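You operate a simulated robot arm through the tools that you are given. There is no shell and no other tool. Be economical: measure what you need, move in short steps, check, and stop when the job is done.

Carry out the task below with a simulated two-armed robot. There is one attempt and no reset: what you move stays moved.

## Task
Hold the steel pot on the top of the blue bench steady with one hand and put the cream housing marked "PART 2" from the top of the blue bench in it with the other.

The check looks at the end state, three seconds after you hand in, the way a careful person would. Anything else that was tipped, shoved, dropped, spilled or broken makes it a failure.

## Robot
Two 6-joint arms with two-finger grippers on one trunk, on a base that drives. Base frame: it is fixed to the floor where the robot stands at the start and does not move with it; the origin is under the middle of the robot, x ahead of it, y to its left, z up; the surface under the hand at the start is at about z = 780. Lengths are in mm, angles in degrees, forces in N, time in s.
The left shoulder is at the start at [70, 148, 1386], the right one opposite. With the tool pointing down near the work surface each hand reaches from about 360 to 620 mm from the robot's upright axis, wherever it stands, measured 20 degrees to its own side. Payload 2.45 kg a hand.
The TCP of each hand is the grasp point between the finger pads, 30 mm short of the fingertips. In the tool frame z runs along the fingers and y along their closing line. The gripper opens to 106 mm. The gripper's body begins 79 mm behind the TCP.
Orientation is that of the tool frame in the base frame, as a unit quaternion [w, x, y, z]. With the fingers straight down and closing along the base's y, the tool's x points along the base's -x, its y along +y and its z along -z.

## Interface
- The arms move only by the tool step_arm. It takes "left_targets", "right_targets" or both (then of equal length, played together; a hand with none holds still); each is a list of rows, each a list of 7 numbers: the gripper command, from -1 (fully open) to 1 (shut), values between in proportion, then the shift along the tool's x, y, z in m, then the turn, a rotation vector about the tool's x, y, z in degrees. In form: [[gripper, dx, dy, dz, rx, ry, rz], ...]. A call has 1 to 12 rows; each row is the pose to reach, as a shift and turn from the pose commanded when the call began, along the tool's axes at that moment. Rows are played at 5 a second. More than 50 mm and 8.6 degrees between two rows, or a gripper value outside its range, and nothing of the call is played. Where a pose cannot be reached the arm comes as near as it can. A force on the tool above 40 N (or 10 N above the force at the start of the call, whichever is more), or a blocked arm, ends the call early, and 0.2 s more pass. Each finger travels about 72 mm/s and halts on what it meets, pressing with about 27 N; the grip force reading is that of the motor and also rises with nothing between the fingers. The clock runs only during rows and for 0.2 s after the last one: add rows that repeat a pose to give the fingers time. The reply holds the time, the measured pose of the TCP, the force on the tool along the base axes, the opening and the grip force, in the units named above and with some noise, with the torque about the TCP (base axes, N m) and any sound that the robot's microphone picked up.
- Cameras (640 x 400 px; columns grow to the right, rows downward): "scene" is now at [120.7, 19, 1588.2]; the picture's right is [0.26, -0.97, -0.00], its down [-0.78, -0.21, -0.58] and it looks along [0.56, 0.15, -0.81] (base axes); focal length 254 px, centre (320, 200). "left" rides on the left gripper at [76, 2, -106] in its tool frame; the picture's right is [-0.02, 1.00, 0.00], its down [-0.78, -0.02, -0.62] and it looks along [-0.62, -0.01, 0.78] (tool axes); focal length 247 px, centre (320, 200). "right" rides on the right gripper at [76, -2, -106] in its tool frame; the picture's right is [0.02, 1.00, 0.00], its down [-0.78, 0.02, -0.62] and it looks along [-0.62, 0.01, 0.78] (tool axes); focal length 247 px, centre (320, 200). There is no depth. A picture from a camera that has moved, and an enlarged one, comes with that camera's place and axes in the base frame and with its lens.
- grab_frame(camera): a new picture of that camera. No time passes.
- lift_body(by): slides the trunk up (or, below 0, down) by that many mm; the arms and the scene camera ride with it, the base frame stays. It gives what a move gives, with no picture.
- roll_base(legs): drives the robot by 1 to 6 legs, each [ahead, left, turn to the left] in mm, mm and degrees, along the robot's own axes; the way and the turn of a leg run together, so that a leg with both is an arc; at most 1500 mm and 180 degrees a leg. The arms and the cameras ride along, it lands a little off, and it stops where it bumps. It gives what a move gives.
- aim_head(pan, tilt): turns the head with the scene camera to pan (to the left, within 86 degrees either way) and tilt (down, from -29 to 69), counted from straight ahead of the robot. It gives what a move gives.
- enlarge(camera, box): a new picture of the part [left, top, right, bottom] of that camera's present view, enlarged. No time passes.
- hand_in(): hands the job in; it is judged then, once.

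Go step by step. Nothing tells you exact positions but the pictures and the camera data: compare them with the known pose of the tool, close in by small moves and look again before you grip or let go. The budget is 120 turns and 100 pictures, counting those below and the enlarged ones. Unless the task says otherwise, let go and move clear before handing in, and close with one line.

The tools are called after ">>>" by a JSON object that holds its "fn" and its "kwargs". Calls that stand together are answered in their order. step_arm: Moves the arms, as the interface text tells. Its arguments: {"type":"object","properties":{"left_targets":{"type":"array","items":{"type":"array","items":{"type":"number"}}},"right_targets":{"type":"array","items":{"type":"array","items":{"type":"number"}}}},"required":[]} The other tools are called the same way: lift_body (by) slides the trunk up or down; roll_base (legs) drives the base; aim_head (pan, tilt) turns the head that bears the scene camera; grab_frame (camera) takes a picture; enlarge (camera, box) takes an enlarged picture of a part of a camera's view; hand_in () hands the job in.

At the start:

```text
time: 0.0
left_tool_pos: [524.8, 332.3, 1000.6]
left_orientation: [0.0, 0.0, 1.0, 0.0]
left_force: [-0.7, -0.5, -0.1]
left_moment: [-0.01, 0.01, -0.04]
left_width: 106.0
left_finger_force: 0.0
right_tool_pos: [558.7, -227.1, 1037.5]
right_orientation: [0.0, -0.001, 1.0, 0.0]
right_force: [0.5, 0.0, 0.1]
right_moment: [0.01, -0.01, 0.06]
right_width: 106.2
right_finger_force: 0.1
trunk travel left (down, up): [-859.0, 81.0]
robot x, y, heading: [-0.4, 1.0, 0.1]
head pan, tilt: [15.2, 54.2]
```

scene: 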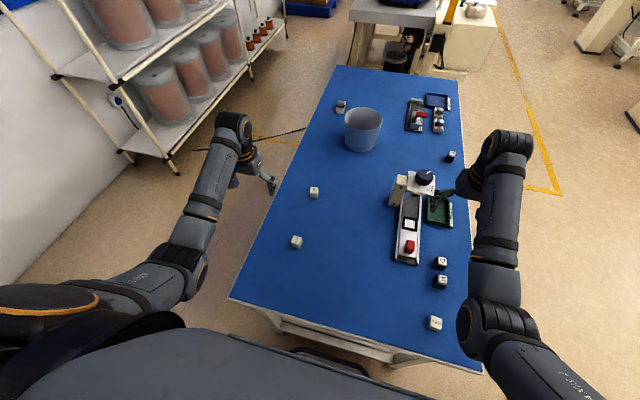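
right: 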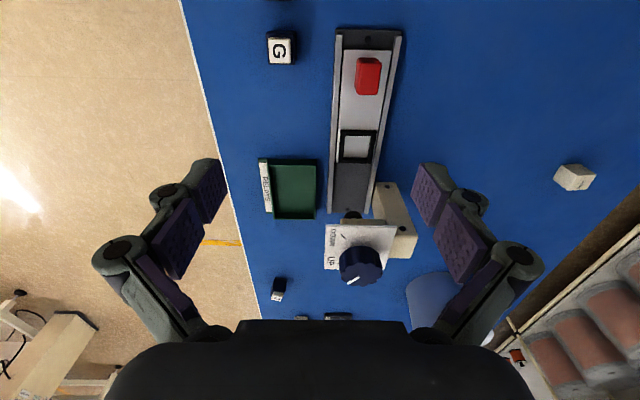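
left: 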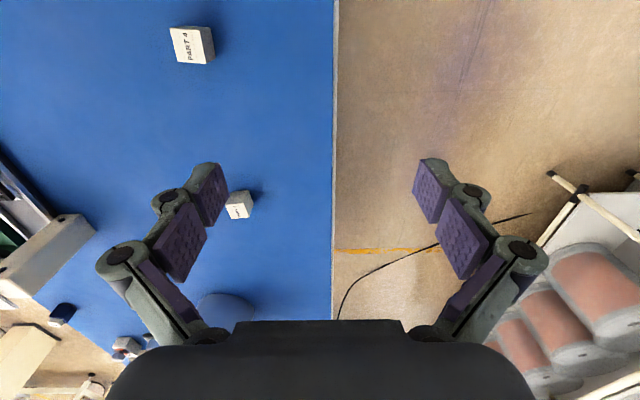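

I see a blue bench with a steel pot at the far part and several small cream boxes. I'll enlarge to read the labels.

>>> {"fn": "enlarge", "kwargs": {"camera": "scene", "box": [270, 90, 390, 165]}}

>>> {"fn": "enlarge", "kwargs": {"camera": "scene", "box": [270, 175, 366, 255]}}

>>> {"fn": "enlarge", "kwargs": {"camera": "scene", "box": [380, 240, 476, 340]}}

>>> {"fn": "enlarge", "kwargs": {"camera": "left", "box": [150, 10, 270, 240]}}

```text
5.33 times, centred on (330, 128) of scene
camera zoom: at [120.7, 19.0, 1588.2], right [0.26, -0.97, 0.0], down [-0.78, -0.21, -0.58], along [0.56, 0.15, -0.81], focal length 1353 px, centre (267, 587)
```

zoom: 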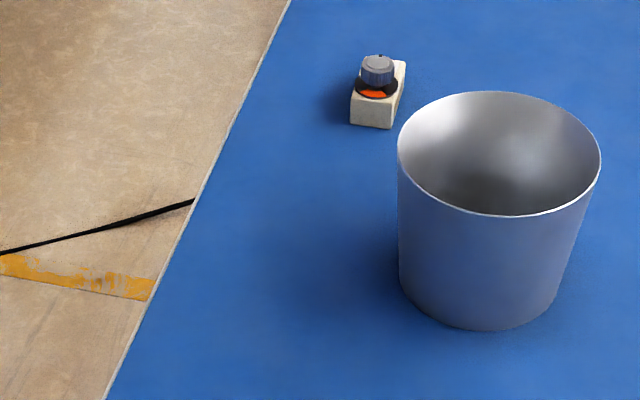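

```text
5.00 times, centred on (318, 215) of scene
camera zoom: at [120.7, 19.0, 1588.2], right [0.26, -0.97, 0.0], down [-0.78, -0.21, -0.58], along [0.56, 0.15, -0.81], focal length 1268 px, centre (330, 125)
```

zoom: 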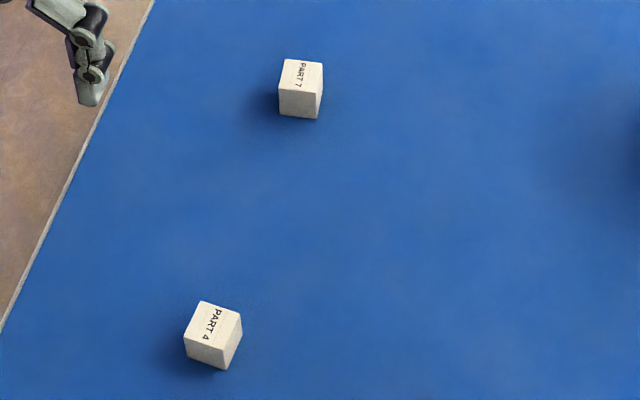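

```text
4.00 times, centred on (428, 290) of scene
camera zoom: at [120.7, 19.0, 1588.2], right [0.26, -0.97, 0.0], down [-0.78, -0.21, -0.58], along [0.56, 0.15, -0.81], focal length 1015 px, centre (-112, -160)
```

zoom: 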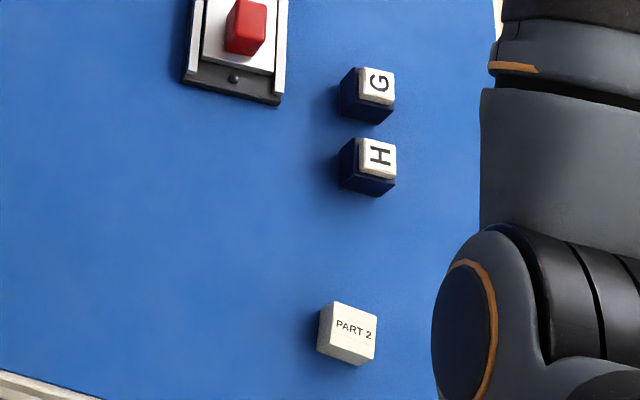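

```text
1.74 times, centred on (210, 125) of left
camera zoom: at [449.0, 333.2, 1106.1], right [0.02, 1.0, 0.0], down [0.78, -0.02, 0.62], along [0.62, -0.01, -0.78], focal length 430 px, centre (511, 330)
```

zoom: 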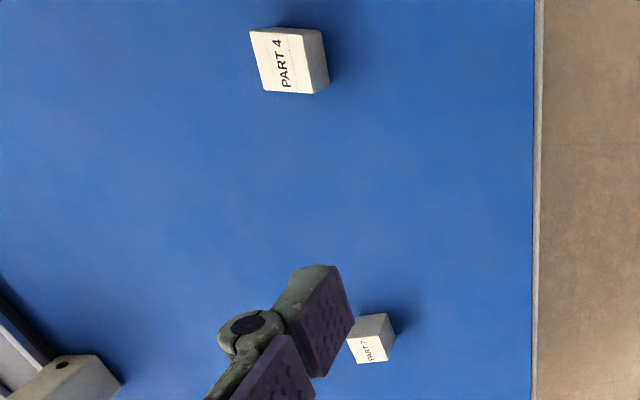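

PART 2 is the near-right cube at about (334, -257); the pot is at about (1034, 72), rim z≈920, too far from here, so I'll pick the part first and then drive to the bench's left side. I move the right hand above the part.

>>> {"fn": "step_arm", "kwargs": {"right_targets": [[-1, 0.045, -0.006, 0, 0, 0, 0], [-1, 0.09, -0.012, 0, 0, 0, 0], [-1, 0.135, -0.018, 0, 0, 0, 0], [-1, 0.18, -0.024, 0, 0, 0, 0], [-1, 0.22, -0.03, 0.03, 0, 0, 0], [-1, 0.22, -0.03, 0.07, 0, 0, 0], [-1, 0.22, -0.03, 0.07, 0, 0, 0]]}}

>>> {"fn": "grab_frame", "kwargs": {"camera": "right"}}

>>> {"fn": "grab_frame", "kwargs": {"camera": "scene"}}

```text
refused: row 5 steps farther than a row can; nothing moved
```

```text
92 pictures are left
camera right: at [483.5, -228.9, 1146.0], right [-0.02, 1.0, 0.0], down [0.78, 0.02, 0.62], along [0.62, 0.01, -0.78], focal length 247 px, centre (320, 200)
```

right: 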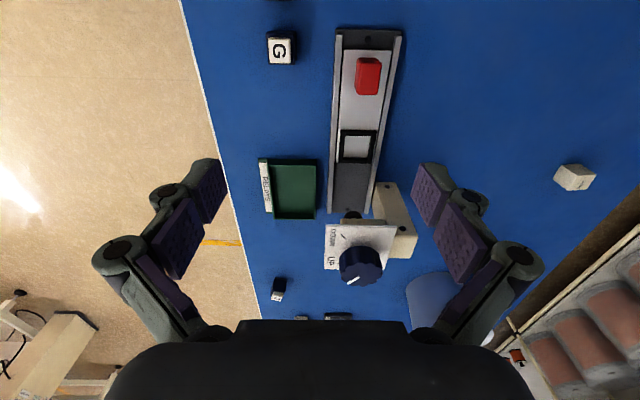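

```text
91 pictures are left
camera scene: at [120.7, 19.0, 1588.2], right [0.26, -0.97, 0.0], down [-0.78, -0.21, -0.58], along [0.56, 0.15, -0.81], focal length 254 px, centre (320, 200)
```

scene: 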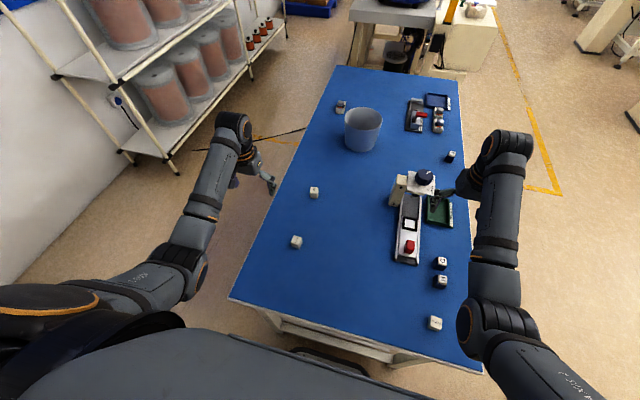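

The call was refused for an over-long step; I repeat it with shorter ones.

>>> {"fn": "step_arm", "kwargs": {"right_targets": [[-1, 0.044, -0.006, 0, 0, 0, 0], [-1, 0.088, -0.012, 0, 0, 0, 0], [-1, 0.132, -0.018, 0, 0, 0, 0], [-1, 0.176, -0.024, 0, 0, 0, 0], [-1, 0.22, -0.03, 0.0, 0, 0, 0], [-1, 0.22, -0.03, 0.03, 0, 0, 0], [-1, 0.22, -0.03, 0.07, 0, 0, 0], [-1, 0.22, -0.03, 0.07, 0, 0, 0]]}}

```text
time: 1.8
left_tool_pos: [524.8, 333.1, 1000.2]
left_orientation: [0.0, 0.001, 1.0, 0.0]
left_force: [-0.1, 0.8, -0.6]
left_moment: [-0.02, 0.02, 0.0]
left_width: 106.0
left_finger_force: 0.1
right_tool_pos: [337.9, -257.4, 968.7]
right_orientation: [0.0, -0.001, 1.0, -0.001]
right_force: [0.8, 0.7, 0.1]
right_moment: [-0.02, -0.01, -0.04]
right_width: 106.3
right_finger_force: 0.1
right hand out of reach, approached as far as the arm can: row 1, 2, 3, 4, 5
trunk travel left (down, up): [-859.0, 81.0]
robot x, y, heading: [1.5, 1.4, 0.1]
head pan, tilt: [15.2, 54.2]
```

>>> {"fn": "grab_frame", "kwargs": {"camera": "right"}}

>>> {"fn": "grab_frame", "kwargs": {"camera": "scene"}}

```text
90 pictures are left
camera right: at [262.5, -259.4, 1076.1], right [-0.02, 1.0, 0.0], down [0.78, 0.02, 0.62], along [0.62, 0.01, -0.78], focal length 247 px, centre (320, 200)
```

right: 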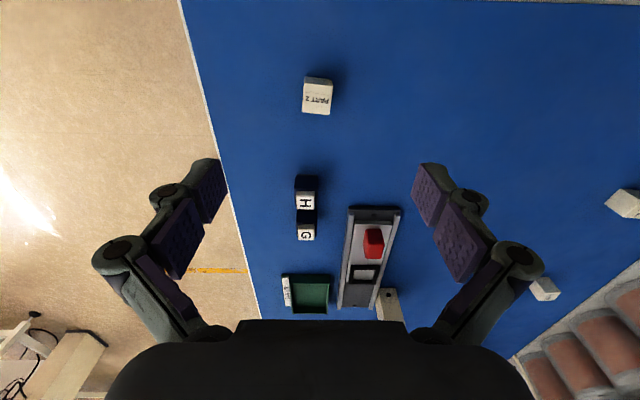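

```text
89 pictures are left
camera scene: at [119.9, 18.2, 1588.3], right [0.26, -0.97, 0.0], down [-0.78, -0.21, -0.59], along [0.56, 0.15, -0.81], focal length 254 px, centre (320, 200)
```

scene: 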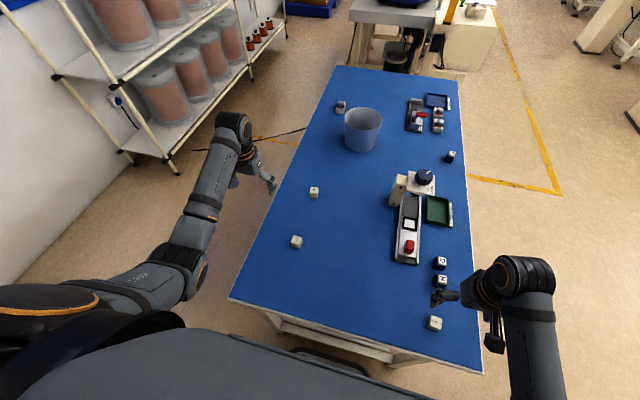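

>>> {"fn": "enlarge", "kwargs": {"camera": "right", "box": [280, 60, 360, 130]}}

```text
5.71 times, centred on (320, 95) of right
camera zoom: at [262.5, -259.4, 1076.1], right [-0.02, 1.0, 0.0], down [0.78, 0.02, 0.62], along [0.62, 0.01, -0.78], focal length 1411 px, centre (320, 800)
```

zoom: 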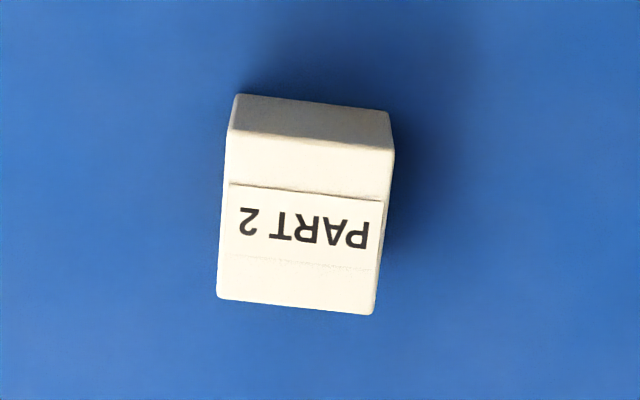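

The cube is 30 mm, centre about (340.7, -262), yawed ~5°. I go down to just above it with the turn and check.

>>> {"fn": "step_arm", "kwargs": {"right_targets": [[-1, -0.0025, -0.0045, 0.03, 0, 0, 5], [-1, -0.0025, -0.0045, 0.06, 0, 0, 5], [-1, -0.0025, -0.0045, 0.09, 0, 0, 5], [-1, -0.0025, -0.0045, 0.115, 0, 0, 5], [-1, -0.0025, -0.0045, 0.115, 0, 0, 5]]}}

>>> {"fn": "grab_frame", "kwargs": {"camera": "right"}}

```text
time: 3.0
left_tool_pos: [524.2, 334.0, 1000.5]
left_orientation: [-0.001, 0.001, 1.0, 0.0]
left_force: [-0.2, -0.2, -0.4]
left_moment: [0.03, 0.0, 0.01]
left_width: 105.9
left_finger_force: 0.1
right_tool_pos: [341.8, -262.3, 854.1]
right_orientation: [0.0, 0.043, 0.999, -0.002]
right_force: [-0.1, -0.2, 0.2]
right_moment: [-0.04, 0.0, -0.02]
right_width: 106.1
right_finger_force: 0.0
trunk travel left (down, up): [-859.0, 81.0]
robot x, y, heading: [1.9, -2.5, 0.0]
head pan, tilt: [15.2, 54.2]
```

```text
87 pictures are left
camera right: at [265.8, -256.9, 961.0], right [0.06, 1.0, 0.0], down [0.78, -0.05, 0.62], along [0.62, -0.04, -0.78], focal length 247 px, centre (320, 200)
```

right: 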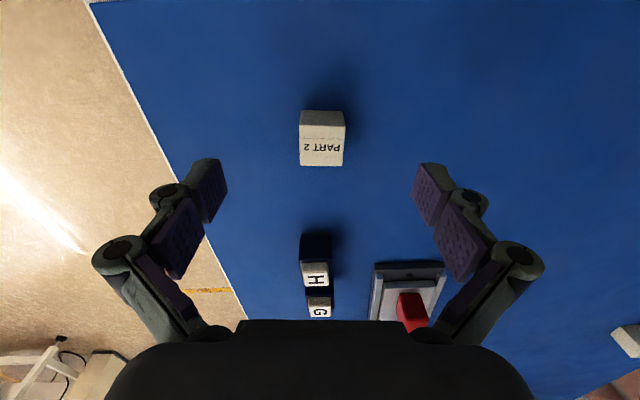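

Aligned. I descend and grip.

>>> {"fn": "step_arm", "kwargs": {"right_targets": [[-1, 0.001, 0, 0.02, 0, 0, 0], [-1, 0.001, 0, 0.039, 0, 0, 0], [-1, 0.001, 0, 0.039, 0, 0, 0], [0, 0.001, 0, 0.039, 0, 0, 0], [0.5, 0.001, 0, 0.039, 0, 0, 0], [1, 0.001, 0, 0.039, 0, 0, 0], [1, 0.001, 0, 0.039, 0, 0, 0], [1, 0.001, 0, 0.039, 0, 0, 0], [1, 0.001, 0, 0.039, 0, 0, 0]]}}

>>> {"fn": "grab_frame", "kwargs": {"camera": "right"}}

```text
time: 5.0
left_tool_pos: [524.8, 332.4, 999.3]
left_orientation: [0.0, 0.0, 1.0, 0.0]
left_force: [0.3, 0.1, -0.3]
left_moment: [-0.02, 0.0, -0.02]
left_width: 106.1
left_finger_force: 0.1
right_tool_pos: [340.1, -260.7, 815.0]
right_orientation: [0.0, 0.042, 0.999, 0.0]
right_force: [0.0, 0.4, 1.1]
right_moment: [-0.05, -0.01, 0.04]
right_width: 28.9
right_finger_force: 27.2
trunk travel left (down, up): [-859.0, 81.0]
robot x, y, heading: [3.3, -5.3, 0.1]
head pan, tilt: [15.2, 54.2]
```

```text
86 pictures are left
camera right: at [264.9, -256.4, 922.5], right [0.06, 1.0, 0.0], down [0.78, -0.05, 0.62], along [0.62, -0.04, -0.78], focal length 247 px, centre (320, 200)
```

right: 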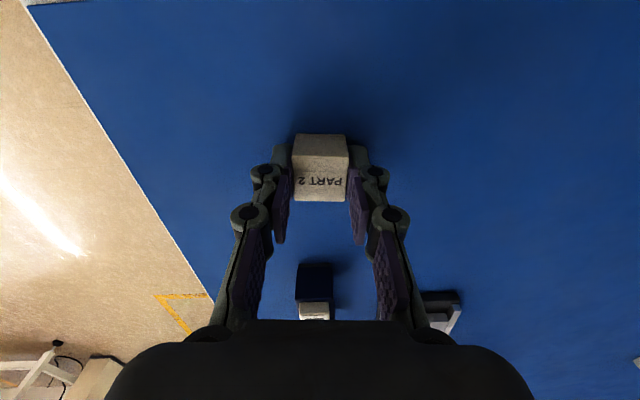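

The part is gripped (width 28.9). I lift it, raise the trunk and look left for the drive.

>>> {"fn": "step_arm", "kwargs": {"right_targets": [[1, 0, 0, -0.03, 0, 0, 0], [1, 0, 0, -0.07, 0, 0, 0], [1, 0, 0, -0.11, 0, 0, 0], [1, 0, 0, -0.15, 0, 0, 0], [1, 0, 0, -0.18, 0, 0, 0], [1, 0, 0, -0.18, 0, 0, 0]]}}

>>> {"fn": "lift_body", "kwargs": {"by": 75}}

>>> {"fn": "aim_head", "kwargs": {"pan": 70, "tilt": 40}}

>>> {"fn": "grab_frame", "kwargs": {"camera": "scene"}}

>>> {"fn": "grab_frame", "kwargs": {"camera": "right"}}

```text
time: 6.4
left_tool_pos: [523.8, 333.0, 999.4]
left_orientation: [0.0, 0.0, 1.0, 0.0]
left_force: [0.0, 0.1, 0.6]
left_moment: [-0.01, 0.0, -0.02]
left_width: 106.2
left_finger_force: 0.1
right_tool_pos: [341.2, -261.4, 995.8]
right_orientation: [0.0, 0.043, 0.999, -0.001]
right_force: [-0.5, 0.1, -0.5]
right_moment: [0.0, -0.01, 0.0]
right_width: 28.8
right_finger_force: 26.8
trunk travel left (down, up): [-859.0, 81.0]
robot x, y, heading: [-1.3, -0.9, 0.1]
head pan, tilt: [15.2, 54.2]
```

```text
time: 7.5
left_tool_pos: [525.3, 332.9, 1075.5]
left_orientation: [0.0, 0.0, 1.0, 0.0]
left_force: [0.0, 0.2, -0.6]
left_moment: [-0.01, 0.0, -0.01]
left_width: 105.7
left_finger_force: 0.1
right_tool_pos: [339.9, -262.4, 1070.4]
right_orientation: [0.0, 0.043, 0.999, 0.0]
right_force: [-0.4, -0.5, -1.1]
right_moment: [0.01, 0.02, 0.02]
right_width: 28.8
right_finger_force: 26.5
trunk travel left (down, up): [-934.0, 6.0]
robot x, y, heading: [-0.8, -3.2, 0.1]
head pan, tilt: [15.2, 54.2]
```

```text
time: 8.8
left_tool_pos: [524.2, 331.9, 1074.8]
left_orientation: [0.0, 0.0, 1.0, -0.001]
left_force: [0.5, -0.1, -0.1]
left_moment: [-0.04, 0.01, 0.01]
left_width: 105.9
left_finger_force: 0.0
right_tool_pos: [341.1, -262.5, 1070.1]
right_orientation: [-0.001, 0.043, 0.999, 0.0]
right_force: [0.4, 0.0, 0.8]
right_moment: [-0.01, -0.02, -0.01]
right_width: 28.4
right_finger_force: 26.6
trunk travel left (down, up): [-934.0, 6.0]
robot x, y, heading: [-2.0, -3.8, -0.1]
head pan, tilt: [70.0, 40.0]
```

```text
85 pictures are left
camera scene: at [79.4, 79.7, 1682.9], right [0.94, -0.34, 0.0], down [-0.22, -0.6, -0.77], along [0.26, 0.72, -0.64], focal length 254 px, centre (320, 200)
```

scene: 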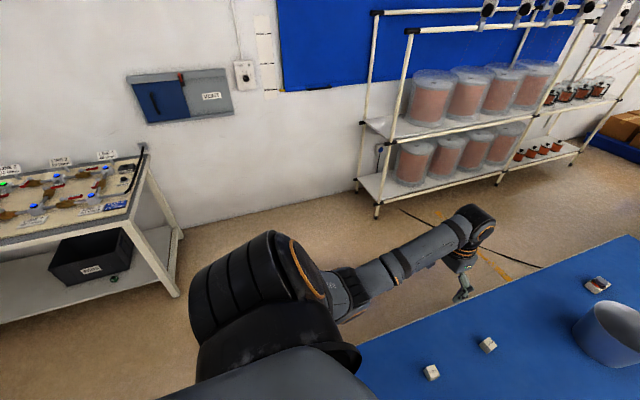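

```text
84 pictures are left
camera right: at [265.5, -256.5, 1177.4], right [0.06, 1.0, 0.0], down [0.78, -0.05, 0.62], along [0.62, -0.04, -0.78], focal length 247 px, centre (320, 200)
```

right: 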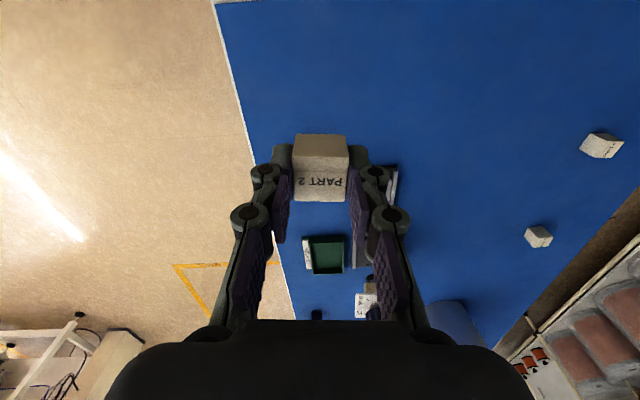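

The aisle is clear (shelf front ~y 1500, cable beyond x 1450). I drive back a little, left, along the bench, then turn right to face the pot.

>>> {"fn": "roll_base", "kwargs": {"legs": [[-120, 0, 0], [0, 820, 0], [1155, 0, 0], [0, 0, -90]]}}

>>> {"fn": "aim_head", "kwargs": {"pan": 0, "tilt": 50}}

>>> {"fn": "grab_frame", "kwargs": {"camera": "scene"}}

```text
time: 23.2
left_tool_pos: [1371.4, 286.9, 1073.7]
left_orientation: [0.0, 0.706, 0.708, 0.0]
left_force: [0.0, 0.1, 0.0]
left_moment: [0.0, 0.02, 0.0]
left_width: 106.0
left_finger_force: 0.1
right_tool_pos: [776.3, 469.4, 1071.2]
right_orientation: [0.0, 0.736, 0.677, 0.0]
right_force: [-0.2, 0.3, -0.1]
right_moment: [-0.01, -0.03, -0.05]
right_width: 28.7
right_finger_force: 26.7
trunk travel left (down, up): [-934.0, 6.0]
robot x, y, heading: [1036.8, 811.3, -90.0]
head pan, tilt: [70.0, 40.0]
```

```text
time: 24.6
left_tool_pos: [1372.3, 287.0, 1074.8]
left_orientation: [0.0, 0.706, 0.708, 0.0]
left_force: [1.2, -0.1, -0.6]
left_moment: [-0.03, 0.0, -0.01]
left_width: 105.9
left_finger_force: 0.0
right_tool_pos: [776.9, 470.4, 1070.1]
right_orientation: [0.0, 0.735, 0.678, 0.0]
right_force: [-0.3, 0.4, -0.6]
right_moment: [0.01, -0.05, -0.01]
right_width: 28.8
right_finger_force: 27.1
trunk travel left (down, up): [-934.0, 6.0]
robot x, y, heading: [1037.8, 809.2, -89.8]
head pan, tilt: [0.0, 50.0]
```

```text
83 pictures are left
camera scene: at [1037.5, 683.6, 1668.7], right [-1.0, 0.0, 0.0], down [0.0, 0.77, -0.64], along [0.0, -0.64, -0.77], focal length 254 px, centre (320, 200)
```

scene: 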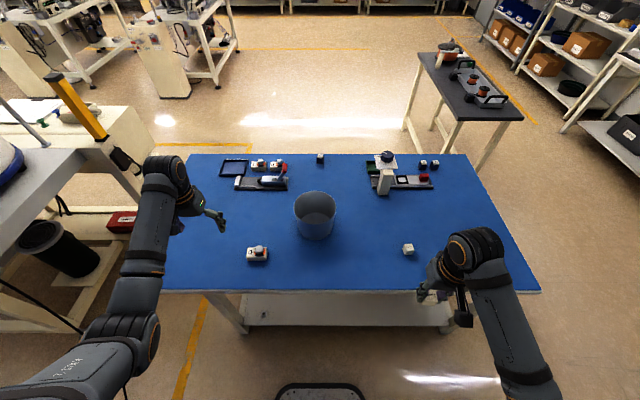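

>>> {"fn": "enlarge", "kwargs": {"camera": "scene", "box": [236, 150, 396, 270]}}

```text
3.33 times, centred on (316, 210) of scene
camera zoom: at [1037.5, 683.6, 1668.7], right [-1.0, 0.0, 0.0], down [0.0, 0.77, -0.64], along [0.0, -0.64, -0.77], focal length 846 px, centre (333, 167)
```

zoom: 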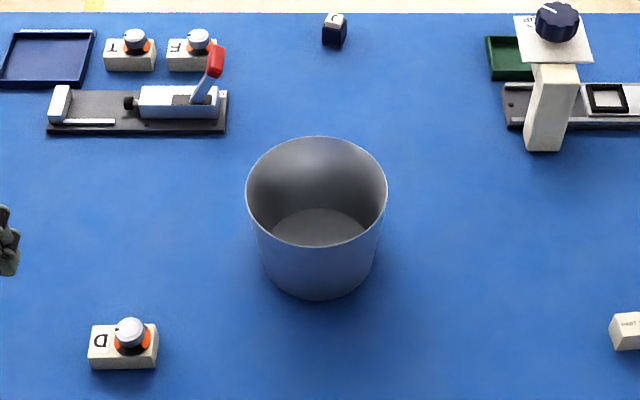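

The pot rim is centred near (1050, 80), rim z ≈ 910, diameter ≈ 161. I roll up to the bench and recheck.

>>> {"fn": "roll_base", "kwargs": {"legs": [[200, 0, 0]]}}

>>> {"fn": "enlarge", "kwargs": {"camera": "scene", "box": [160, 100, 480, 300]}}

>>> {"fn": "grab_frame", "kwargs": {"camera": "left"}}

```text
time: 26.2
left_tool_pos: [1372.9, 90.1, 1076.0]
left_orientation: [0.001, 0.706, 0.708, -0.001]
left_force: [0.0, 0.2, 1.0]
left_moment: [-0.02, -0.01, 0.02]
left_width: 106.0
left_finger_force: 0.1
right_tool_pos: [777.4, 271.9, 1071.9]
right_orientation: [0.001, 0.735, 0.678, -0.001]
right_force: [-0.7, 0.1, -0.1]
right_moment: [-0.04, -0.02, 0.01]
right_width: 28.8
right_finger_force: 26.6
trunk travel left (down, up): [-934.0, 6.0]
robot x, y, heading: [1042.8, 612.9, -89.8]
head pan, tilt: [0.0, 50.0]
```

```text
2.00 times, centred on (320, 200) of scene
camera zoom: at [1038.1, 487.9, 1669.1], right [-1.0, 0.0, 0.0], down [0.0, 0.76, -0.64], along [0.0, -0.64, -0.76], focal length 507 px, centre (320, 200)
```

zoom: 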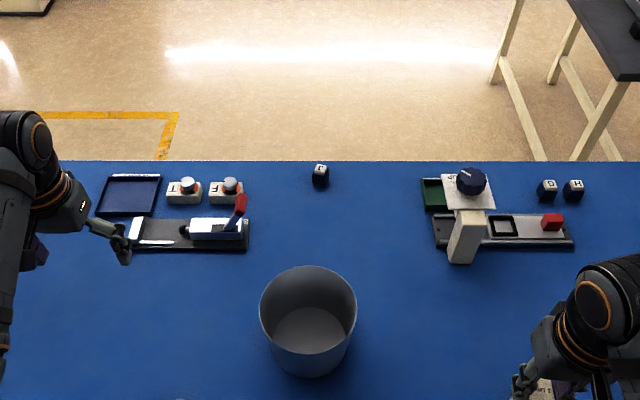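

```text
80 pictures are left
camera left: at [1374.4, 165.5, 1182.5], right [1.0, -0.02, 0.0], down [-0.01, -0.78, 0.62], along [-0.01, -0.62, -0.78], focal length 247 px, centre (320, 200)
```

left: 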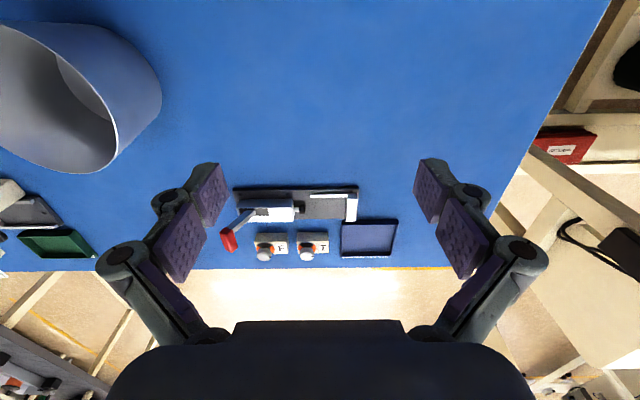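

The pot centre comes out at about (1057, 80). I bring the left hand over its robot-left rim at (1137, 80), staying high.

>>> {"fn": "step_arm", "kwargs": {"left_targets": [[-1, -0.002, -0.047, 0, 0, 0, 0], [-1, -0.004, -0.094, 0, 0, 0, 0], [-1, -0.006, -0.141, 0, 0, 0, 0], [-1, -0.008, -0.188, 0, 0, 0, 0], [-1, -0.01, -0.234, 0, 0, 0, 0], [-1, -0.01, -0.234, 0.035, 0, 0, 0], [-1, -0.01, -0.234, 0.07, 0, 0, 0], [-1, -0.01, -0.234, 0.07, 0, 0, 0]]}}

>>> {"fn": "grab_frame", "kwargs": {"camera": "left"}}

>>> {"fn": "enlarge", "kwargs": {"camera": "scene", "box": [200, 150, 440, 300]}}

```text
time: 28.2
left_tool_pos: [1165.6, 63.5, 1011.9]
left_orientation: [0.022, 0.7, 0.714, 0.004]
left_force: [0.4, 0.9, -0.4]
left_moment: [0.01, 0.01, -0.01]
left_width: 105.9
left_finger_force: 0.1
right_tool_pos: [776.9, 268.1, 1070.2]
right_orientation: [-0.002, 0.736, 0.677, 0.001]
right_force: [-0.2, 0.3, -0.1]
right_moment: [0.01, 0.02, 0.0]
right_width: 29.2
right_finger_force: 27.3
trunk travel left (down, up): [-934.0, 6.0]
robot x, y, heading: [1036.6, 607.8, -89.8]
head pan, tilt: [0.0, 50.0]
stopped in row 8 (left hand): the arm was blocked; the commanded pose is now the measured one
```

```text
79 pictures are left
camera left: at [1161.5, 141.0, 1117.2], right [1.0, 0.0, 0.04], down [-0.02, -0.77, 0.64], along [0.03, -0.64, -0.77], focal length 247 px, centre (320, 200)
```

left: 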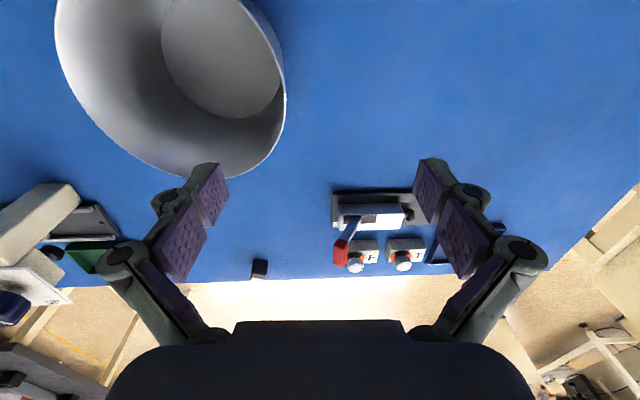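

```text
2.67 times, centred on (320, 225) of scene
camera zoom: at [1039.3, 483.0, 1668.7], right [-1.0, 0.0, 0.0], down [0.0, 0.77, -0.64], along [0.0, -0.64, -0.77], focal length 676 px, centre (320, 133)
```

zoom: 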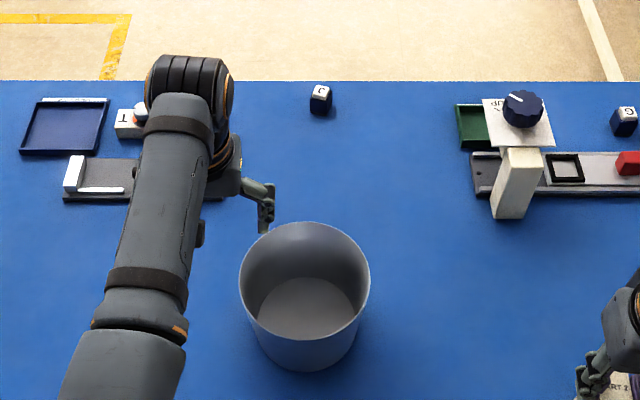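

The left arm stalled short of its goal, likely near a reach limit at that height. I level the tool and go a little lower and inward in small steps.

>>> {"fn": "step_arm", "kwargs": {"left_targets": [[-1, 0.005, 0, 0.015, 1, 0.8, 0.5], [-1, 0.01, 0, 0.035, 2.1, 1.5, 1.1], [-1, 0.014, -0.01, 0.037, 2.1, 1.5, 1.1], [-1, 0.016, -0.026, 0.037, 2.1, 1.5, 1.1], [-1, 0.016, -0.026, 0.037, 2.1, 1.5, 1.1]]}}

>>> {"fn": "grab_frame", "kwargs": {"camera": "left"}}

```text
time: 29.4
left_tool_pos: [1160.4, 77.4, 971.1]
left_orientation: [0.011, 0.702, 0.712, 0.011]
left_force: [-0.2, 0.4, 0.6]
left_moment: [0.0, 0.0, -0.01]
left_width: 106.2
left_finger_force: 0.0
right_tool_pos: [777.2, 269.3, 1070.3]
right_orientation: [-0.002, 0.735, 0.678, 0.0]
right_force: [-0.5, -0.4, -0.4]
right_moment: [0.04, 0.03, 0.02]
right_width: 29.0
right_finger_force: 26.4
trunk travel left (down, up): [-934.0, 6.0]
robot x, y, heading: [1037.6, 609.5, -89.8]
head pan, tilt: [0.0, 50.0]
```

```text
77 pictures are left
camera left: at [1157.8, 151.4, 1077.8], right [1.0, -0.01, 0.03], down [-0.02, -0.78, 0.62], along [0.02, -0.62, -0.78], focal length 247 px, centre (320, 200)
```

left: 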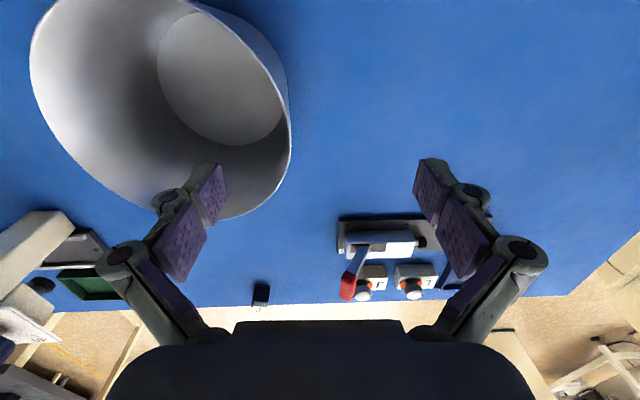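

>>> {"fn": "step_arm", "kwargs": {"left_targets": [[-1, 0, 0, 0, 0, 0, 0], [-1, 0, 0, 0, 0, 0, 0], [-1, 0, 0, 0, 0, 0, 0], [-1, 0, 0, 0, 0, 0, 0]]}}

>>> {"fn": "grab_frame", "kwargs": {"camera": "scene"}}

```text
time: 30.4
left_tool_pos: [1159.1, 76.2, 973.2]
left_orientation: [0.012, 0.702, 0.712, 0.01]
left_force: [0.0, -1.2, -0.4]
left_moment: [0.02, 0.03, -0.03]
left_width: 106.1
left_finger_force: 0.0
right_tool_pos: [778.2, 269.5, 1071.0]
right_orientation: [0.0, 0.735, 0.678, 0.0]
right_force: [-0.3, -0.8, 0.3]
right_moment: [-0.02, 0.02, -0.03]
right_width: 28.8
right_finger_force: 26.6
trunk travel left (down, up): [-934.0, 6.0]
robot x, y, heading: [1037.0, 608.0, -90.0]
head pan, tilt: [0.0, 50.0]
```

```text
76 pictures are left
camera scene: at [1038.0, 483.2, 1668.7], right [-1.0, 0.0, 0.0], down [0.0, 0.77, -0.64], along [0.0, -0.64, -0.77], focal length 254 px, centre (320, 200)
```

scene: 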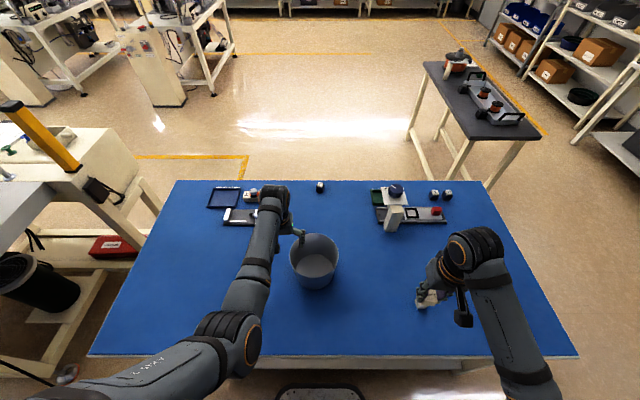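

The left hand sticks at about 120 mm left of the robot's axis with the tool slightly tilted. I test whether yaw relieves the joint limit.

>>> {"fn": "step_arm", "kwargs": {"left_targets": [[-1, 0, 0, 0, 0, 0, 8], [-1, 0, 0, 0, 0, 0, 16], [-1, 0, 0, 0, 0, 0, 24], [-1, 0, 0, 0, 0, 0, 30], [-1, 0, 0, 0, 0, 0, 30], [-1, 0, 0, 0, 0, 0, 30]]}}

>>> {"fn": "step_arm", "kwargs": {"left_targets": [[-1, 0, 0, 0, 0, 0, -8], [-1, 0, 0, 0, 0, 0, -16], [-1, 0, 0, 0, 0, 0, -24], [-1, 0, 0, 0, 0, 0, -32], [-1, 0, 0, 0, 0, 0, -40], [-1, 0, 0, 0, 0, 0, -48], [-1, 0, 0, 0, 0, 0, -56], [-1, 0, 0, 0, 0, 0, -60], [-1, 0, 0, 0, 0, 0, -60], [-1, 0, 0, 0, 0, 0, -60]]}}

```text
time: 31.9
left_tool_pos: [1158.4, 74.2, 974.6]
left_orientation: [0.009, 0.863, 0.504, 0.013]
left_force: [-0.3, 1.3, -0.7]
left_moment: [0.02, 0.02, 0.0]
left_width: 106.2
left_finger_force: 0.1
right_tool_pos: [778.5, 268.5, 1069.8]
right_orientation: [0.0, 0.736, 0.677, 0.0]
right_force: [-0.7, -0.1, -0.9]
right_moment: [-0.01, 0.01, -0.01]
right_width: 28.7
right_finger_force: 26.8
trunk travel left (down, up): [-934.0, 6.0]
robot x, y, heading: [1035.0, 613.0, -89.9]
head pan, tilt: [0.0, 50.0]
```

```text
time: 34.0
left_tool_pos: [1157.4, 74.1, 974.4]
left_orientation: [0.014, 0.494, 0.869, 0.005]
left_force: [0.0, 0.3, 0.3]
left_moment: [0.0, 0.02, 0.05]
left_width: 105.9
left_finger_force: 0.0
right_tool_pos: [776.9, 268.7, 1070.3]
right_orientation: [-0.001, 0.736, 0.677, 0.0]
right_force: [0.0, 0.3, -0.9]
right_moment: [0.02, 0.04, -0.02]
right_width: 28.8
right_finger_force: 26.7
trunk travel left (down, up): [-934.0, 6.0]
robot x, y, heading: [1038.7, 611.7, -89.6]
head pan, tilt: [0.0, 50.0]
```

>>> {"fn": "step_arm", "kwargs": {"left_targets": [[-1, 0, 0, 0, 0, 0, 8], [-1, 0, 0, 0, 0, 0, 16], [-1, 0, 0, 0, 0, 0, 24], [-1, 0, 0, -0.01, 0, 0, 30]]}}

>>> {"fn": "step_arm", "kwargs": {"left_targets": [[-1, 0, 0, 0, 7, 0, 0], [-1, 0, 0, 0, 14, 0, 0], [-1, 0, 0, 0, 20, 0, 0], [-1, 0, 0, 0, 20, 0, 0], [-1, 0, 0, 0, 20, 0, 0]]}}

```text
time: 35.2
left_tool_pos: [1164.6, 71.6, 984.7]
left_orientation: [0.017, 0.702, 0.712, 0.01]
left_force: [0.0, -0.7, 0.4]
left_moment: [-0.03, 0.01, -0.03]
left_width: 106.0
left_finger_force: 0.0
right_tool_pos: [778.0, 268.8, 1069.5]
right_orientation: [-0.001, 0.735, 0.678, 0.0]
right_force: [0.3, 0.2, -0.3]
right_moment: [-0.01, 0.03, -0.02]
right_width: 28.9
right_finger_force: 27.5
trunk travel left (down, up): [-934.0, 6.0]
robot x, y, heading: [1032.3, 610.3, -89.8]
head pan, tilt: [0.0, 50.0]
stopped in row 4 (left hand): the arm was blocked; the commanded pose is now the measured one
```

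```text
time: 36.5
left_tool_pos: [1162.3, 73.0, 986.0]
left_orientation: [-0.107, 0.694, 0.703, -0.114]
left_force: [1.1, 0.6, 0.9]
left_moment: [-0.01, -0.01, -0.03]
left_width: 106.1
left_finger_force: 0.1
right_tool_pos: [777.7, 269.4, 1069.9]
right_orientation: [0.0, 0.736, 0.677, 0.0]
right_force: [-0.4, 0.2, -0.9]
right_moment: [0.0, 0.03, -0.02]
right_width: 28.7
right_finger_force: 26.9
trunk travel left (down, up): [-934.0, 6.0]
robot x, y, heading: [1037.4, 614.7, -89.8]
head pan, tilt: [0.0, 50.0]
```

>>> {"fn": "step_arm", "kwargs": {"left_targets": [[-1, 0, -0.02, 0, 0, 0, 0], [-1, 0, -0.04, 0, 0, 0, 0], [-1, 0, -0.06, 0, 0, 0, 0], [-1, 0, -0.06, 0, 0, 0, 0], [-1, 0, -0.06, 0, 0, 0, 0]]}}

```text
time: 37.6
left_tool_pos: [1104.7, 72.1, 1004.7]
left_orientation: [-0.107, 0.694, 0.703, -0.113]
left_force: [0.1, 1.1, 0.4]
left_moment: [0.03, -0.02, 0.01]
left_width: 106.2
left_finger_force: 0.2
right_tool_pos: [776.4, 268.7, 1071.6]
right_orientation: [0.0, 0.735, 0.678, -0.001]
right_force: [0.4, -0.3, 0.7]
right_moment: [0.01, 0.0, 0.0]
right_width: 28.8
right_finger_force: 26.7
trunk travel left (down, up): [-934.0, 6.0]
robot x, y, heading: [1039.6, 609.0, -89.6]
head pan, tilt: [0.0, 50.0]
```

Tilting the fingers inward frees the reach, so a ~6° inward tilt (which also matches the pot's taper) suits the left hand. I place it over the left rim.

>>> {"fn": "step_arm", "kwargs": {"left_targets": [[-1, 0.003, 0.015, 0.0, -3, 0, 0], [-1, 0.006, 0.03, 0.01, -6, 0, 0], [-1, 0.008, 0.044, 0.018, -12, 0, 0], [-1, 0.008, 0.044, 0.028, -12, 0, 0], [-1, 0.008, 0.044, 0.028, -12, 0, 0]]}}

>>> {"fn": "grab_frame", "kwargs": {"camera": "left"}}

>>> {"fn": "enlarge", "kwargs": {"camera": "scene", "box": [240, 190, 400, 300]}}

```text
time: 38.9
left_tool_pos: [1138.1, 79.5, 963.8]
left_orientation: [-0.035, 0.701, 0.711, -0.04]
left_force: [1.0, -1.1, 0.2]
left_moment: [0.02, -0.01, 0.01]
left_width: 106.2
left_finger_force: 0.2
right_tool_pos: [777.3, 268.5, 1070.5]
right_orientation: [-0.001, 0.736, 0.677, 0.0]
right_force: [0.1, -0.1, -0.4]
right_moment: [0.01, -0.02, 0.01]
right_width: 28.7
right_finger_force: 26.9
trunk travel left (down, up): [-934.0, 6.0]
robot x, y, heading: [1035.4, 612.1, -89.9]
head pan, tilt: [0.0, 50.0]
```

```text
75 pictures are left
camera left: at [1150.7, 156.2, 1068.4], right [0.99, -0.01, -0.1], down [0.06, -0.78, 0.63], along [-0.09, -0.63, -0.77], focal length 247 px, centre (320, 200)
```

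left: 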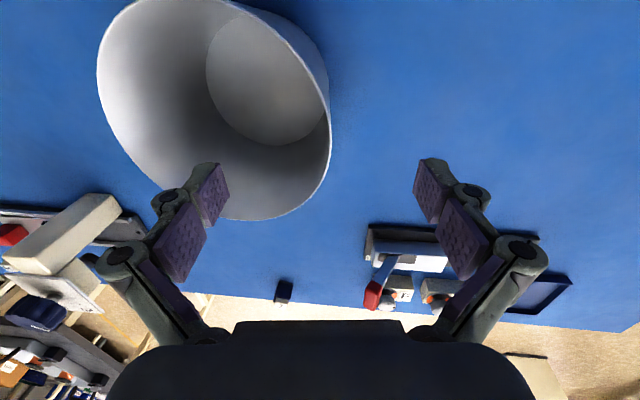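

```text
3.64 times, centred on (320, 245) of scene
camera zoom: at [1038.5, 483.2, 1668.7], right [-1.0, 0.0, 0.0], down [0.0, 0.77, -0.64], along [0.0, -0.64, -0.77], focal length 923 px, centre (320, 36)
```

zoom: 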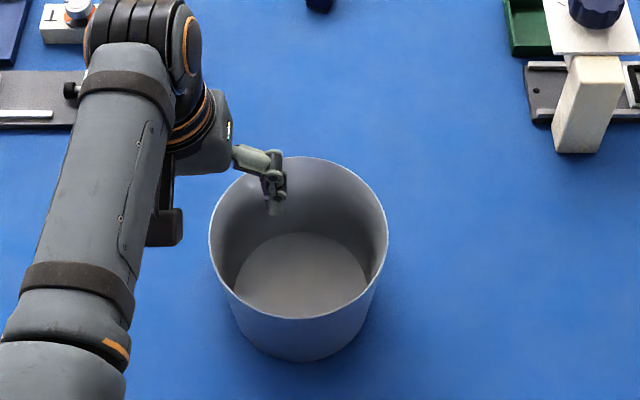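

The rim's left point is at about (1140, 82, 912), right between the fingers. I lower the left hand over the wall.

>>> {"fn": "step_arm", "kwargs": {"left_targets": [[-1, 0.001, 0.0025, 0.015, 0, 0, 0], [-1, 0.002, 0.004, 0.03, 0, 0, 0], [-1, 0.002, 0.0055, 0.045, 0, 0, 0], [-1, 0.002, 0.007, 0.056, 0, 0, 0], [-1, 0.002, 0.007, 0.056, 0, 0, 0]]}}

>>> {"fn": "grab_frame", "kwargs": {"camera": "left"}}

```text
time: 40.0
left_tool_pos: [1138.7, 81.9, 907.3]
left_orientation: [-0.033, 0.701, 0.711, -0.04]
left_force: [0.0, -0.3, 0.2]
left_moment: [-0.02, -0.03, 0.01]
left_width: 106.0
left_finger_force: 0.1
right_tool_pos: [778.1, 268.5, 1071.0]
right_orientation: [0.0, 0.735, 0.678, 0.0]
right_force: [-0.2, 0.2, -0.7]
right_moment: [-0.02, 0.0, -0.01]
right_width: 28.7
right_finger_force: 27.1
trunk travel left (down, up): [-934.0, 6.0]
robot x, y, heading: [1040.2, 613.2, -90.0]
head pan, tilt: [0.0, 50.0]
```

```text
73 pictures are left
camera left: at [1151.6, 158.5, 1012.3], right [0.99, -0.01, -0.1], down [0.06, -0.78, 0.63], along [-0.09, -0.63, -0.77], focal length 247 px, centre (320, 200)
```

left: 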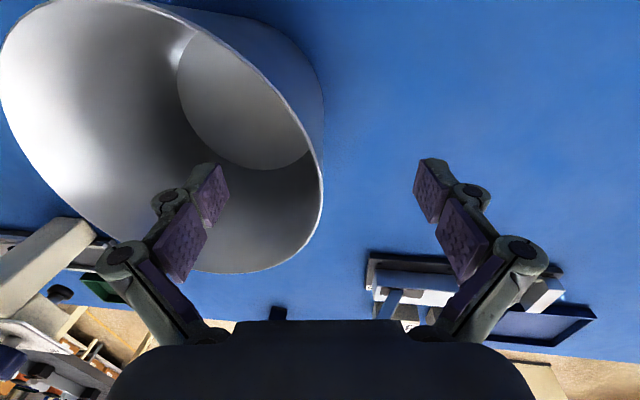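

Centred on the wall. I close the left hand gently.

>>> {"fn": "step_arm", "kwargs": {"left_targets": [[-0.5, 0, 0.001, 0, 0, 0, 0], [0, 0, 0.001, 0, 0, 0, 0], [0.4, 0, 0.001, 0, 0, 0, 0], [0.6, 0, 0.001, 0, 0, 0, 0], [0.75, 0, 0.001, 0, 0, 0, 0], [0.85, 0, 0.001, 0, 0, 0, 0], [0.93, 0, 0.001, 0, 0, 0, 0], [1, 0, 0.001, 0, 0, 0, 0], [1, 0, 0.001, 0, 0, 0, 0], [1, 0, 0.001, 0, 0, 0, 0]]}}

>>> {"fn": "grab_frame", "kwargs": {"camera": "left"}}

>>> {"fn": "enlarge", "kwargs": {"camera": "scene", "box": [240, 190, 400, 300]}}

```text
time: 42.2
left_tool_pos: [1140.6, 81.8, 908.0]
left_orientation: [-0.034, 0.701, 0.711, -0.041]
left_force: [1.2, -0.8, 0.6]
left_moment: [-0.45, -0.14, 0.11]
left_width: 6.2
left_finger_force: 26.6
right_tool_pos: [776.8, 269.2, 1070.4]
right_orientation: [0.001, 0.735, 0.678, 0.0]
right_force: [0.1, 0.2, -0.5]
right_moment: [0.03, -0.03, 0.04]
right_width: 28.7
right_finger_force: 26.9
trunk travel left (down, up): [-934.0, 6.0]
robot x, y, heading: [1039.4, 611.6, -90.0]
head pan, tilt: [0.0, 50.0]
```

```text
72 pictures are left
camera left: at [1152.8, 158.3, 1012.3], right [0.99, -0.01, -0.1], down [0.06, -0.78, 0.63], along [-0.09, -0.63, -0.77], focal length 247 px, centre (320, 200)
```

left: 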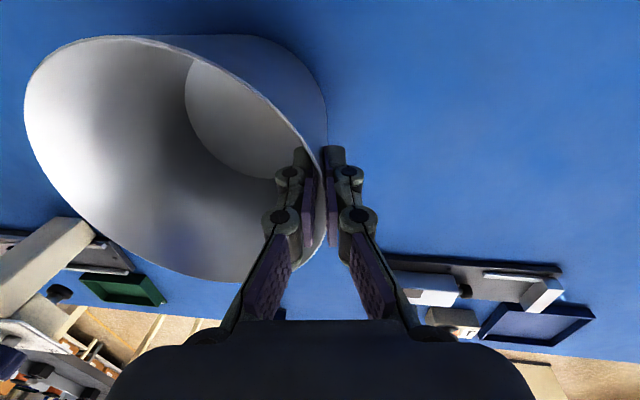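

```text
3.64 times, centred on (320, 245) of scene
camera zoom: at [1038.2, 483.3, 1668.7], right [-1.0, 0.0, 0.0], down [0.0, 0.77, -0.64], along [0.0, -0.64, -0.77], focal length 923 px, centre (320, 36)
```

zoom: 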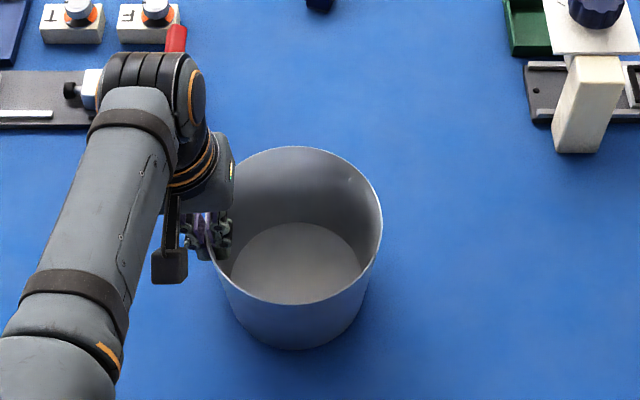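

The left hand holds the wall (6 mm width, 27 N); the pot settled to centre ≈ (1062, 74). Now I bring the right hand with the part, tilting its fingers 30° toward the pot, staying above the rim.

>>> {"fn": "step_arm", "kwargs": {"left_targets": [[1, 0, 0, 0, 0, 0, 0], [1, 0, 0, 0, 0, 0, 0], [1, 0, 0, 0, 0, 0, 0], [1, 0, 0, 0, 0, 0, 0], [1, 0, 0, 0, 0, 0, 0], [1, 0, 0, 0, 0, 0, 0], [1, 0, 0, 0, 0, 0, 0], [1, 0, 0, 0, 0, 0, 0]], "right_targets": [[1, -0.025, 0.032, 0, -4.3, 0, 0], [1, -0.05, 0.064, 0, -8.6, 0, 0], [1, -0.075, 0.096, 0, -12.9, 0, 0], [1, -0.1, 0.128, 0, -17.2, 0, 0], [1, -0.125, 0.16, 0, -21.5, 0, 0], [1, -0.15, 0.192, 0.01, -25.8, 0, 0], [1, -0.172, 0.224, 0.02, -30, 0, 0], [1, -0.172, 0.224, 0.02, -30, 0, 0]]}}

>>> {"fn": "grab_frame", "kwargs": {"camera": "scene"}}

>>> {"fn": "grab_frame", "kwargs": {"camera": "right"}}

```text
time: 44.0
left_tool_pos: [1140.5, 82.7, 907.1]
left_orientation: [-0.034, 0.701, 0.711, -0.039]
left_force: [1.3, 0.8, 1.0]
left_moment: [-0.19, -0.08, 0.05]
left_width: 6.2
left_finger_force: 26.8
right_tool_pos: [985.6, 79.4, 1049.2]
right_orientation: [0.191, 0.71, 0.654, 0.176]
right_force: [0.0, 0.4, 0.0]
right_moment: [-0.01, -0.01, -0.02]
right_width: 29.0
right_finger_force: 27.2
trunk travel left (down, up): [-934.0, 6.0]
robot x, y, heading: [1037.6, 611.7, -89.7]
head pan, tilt: [0.0, 50.0]
```

```text
70 pictures are left
camera scene: at [1037.9, 483.4, 1668.7], right [-1.0, 0.0, 0.0], down [0.0, 0.77, -0.64], along [0.0, -0.64, -0.77], focal length 254 px, centre (320, 200)
```

scene: 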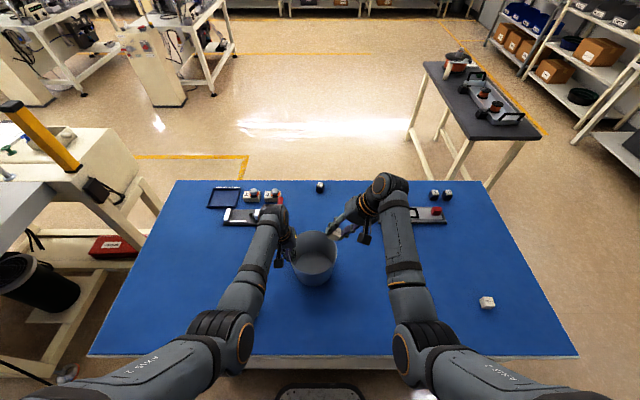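

```text
69 pictures are left
camera right: at [939.5, 159.4, 1142.5], right [0.86, -0.05, 0.5], down [-0.36, -0.76, 0.55], along [0.35, -0.65, -0.67], focal length 247 px, centre (320, 200)
```

right: 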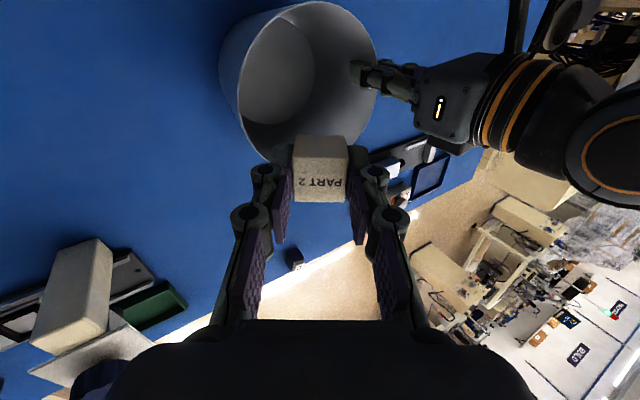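

Good: the part is beside and above the pot with no contact. I move over the opening and start down.

>>> {"fn": "step_arm", "kwargs": {"right_targets": [[1, 0.0005, 0.02, 0.023, 0, 0, 0], [1, 0.001, 0.041, 0.047, 0, 0, 0], [1, 0.001, 0.026, 0.073, 0, 0, 0], [1, 0.001, 0.01, 0.1, 0, 0, 0], [1, 0.001, -0.006, 0.128, 0, 0, 0], [1, 0.001, -0.006, 0.128, 0, 0, 0]], "left_targets": [[1, 0, 0, 0, 0, 0, 0], [1, 0, 0, 0, 0, 0, 0], [1, 0, 0, 0, 0, 0, 0], [1, 0, 0, 0, 0, 0, 0], [1, 0, 0, 0, 0, 0, 0], [1, 0, 0, 0, 0, 0, 0]]}}

>>> {"fn": "enlarge", "kwargs": {"camera": "scene", "box": [240, 180, 400, 300]}}

>>> {"fn": "grab_frame", "kwargs": {"camera": "right"}}

>>> {"fn": "grab_frame", "kwargs": {"camera": "left"}}

```text
time: 45.5
left_tool_pos: [1140.7, 81.4, 907.1]
left_orientation: [-0.035, 0.701, 0.711, -0.041]
left_force: [0.6, 1.2, 0.0]
left_moment: [-0.04, 0.04, -0.05]
left_width: 6.0
left_finger_force: 27.5
right_tool_pos: [1047.4, 74.8, 937.1]
right_orientation: [0.191, 0.711, 0.654, 0.177]
right_force: [0.5, 0.1, -0.7]
right_moment: [0.03, -0.06, 0.02]
right_width: 28.9
right_finger_force: 27.5
trunk travel left (down, up): [-934.0, 6.0]
robot x, y, heading: [1041.5, 612.4, -89.8]
head pan, tilt: [0.0, 50.0]
```

```text
3.33 times, centred on (320, 240) of scene
camera zoom: at [1038.1, 483.0, 1668.7], right [-1.0, 0.0, 0.0], down [0.0, 0.77, -0.64], along [0.0, -0.64, -0.77], focal length 846 px, centre (320, 67)
```

zoom: 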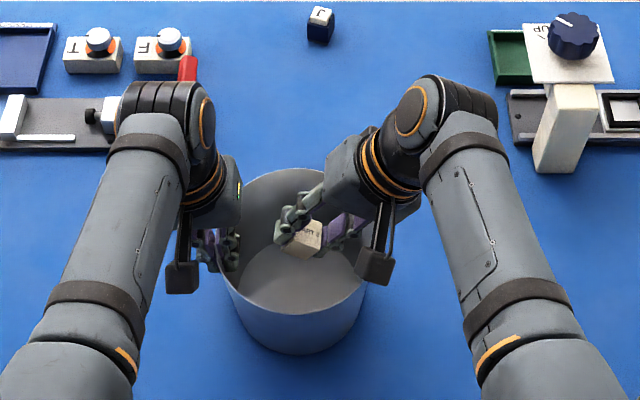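

```text
67 pictures are left
camera right: at [1000.1, 155.9, 1028.5], right [0.86, -0.05, 0.5], down [-0.36, -0.76, 0.55], along [0.35, -0.65, -0.67], focal length 247 px, centre (320, 200)
```

right: 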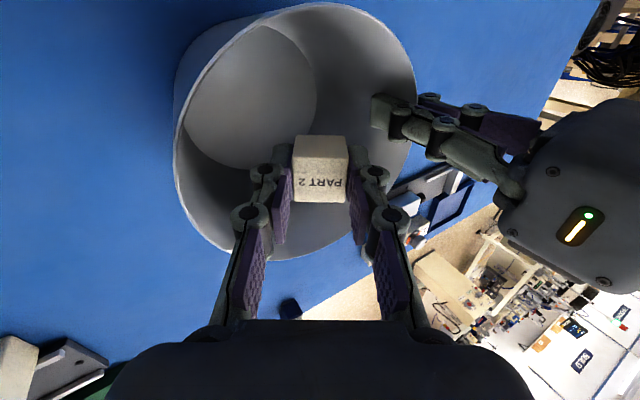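

```text
66 pictures are left
camera left: at [1152.6, 158.3, 1012.1], right [0.99, -0.01, -0.1], down [0.06, -0.78, 0.63], along [-0.09, -0.63, -0.77], focal length 247 px, centre (320, 200)
```

left: 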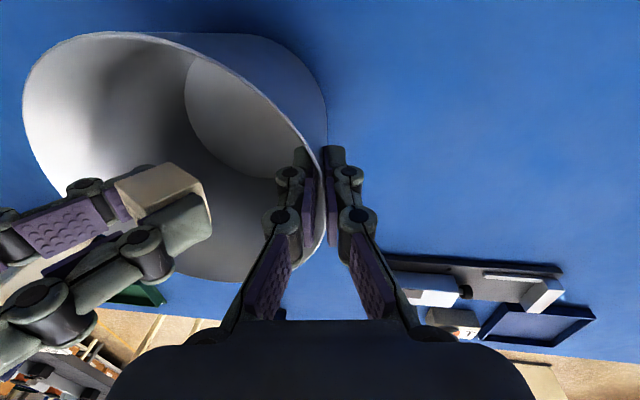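

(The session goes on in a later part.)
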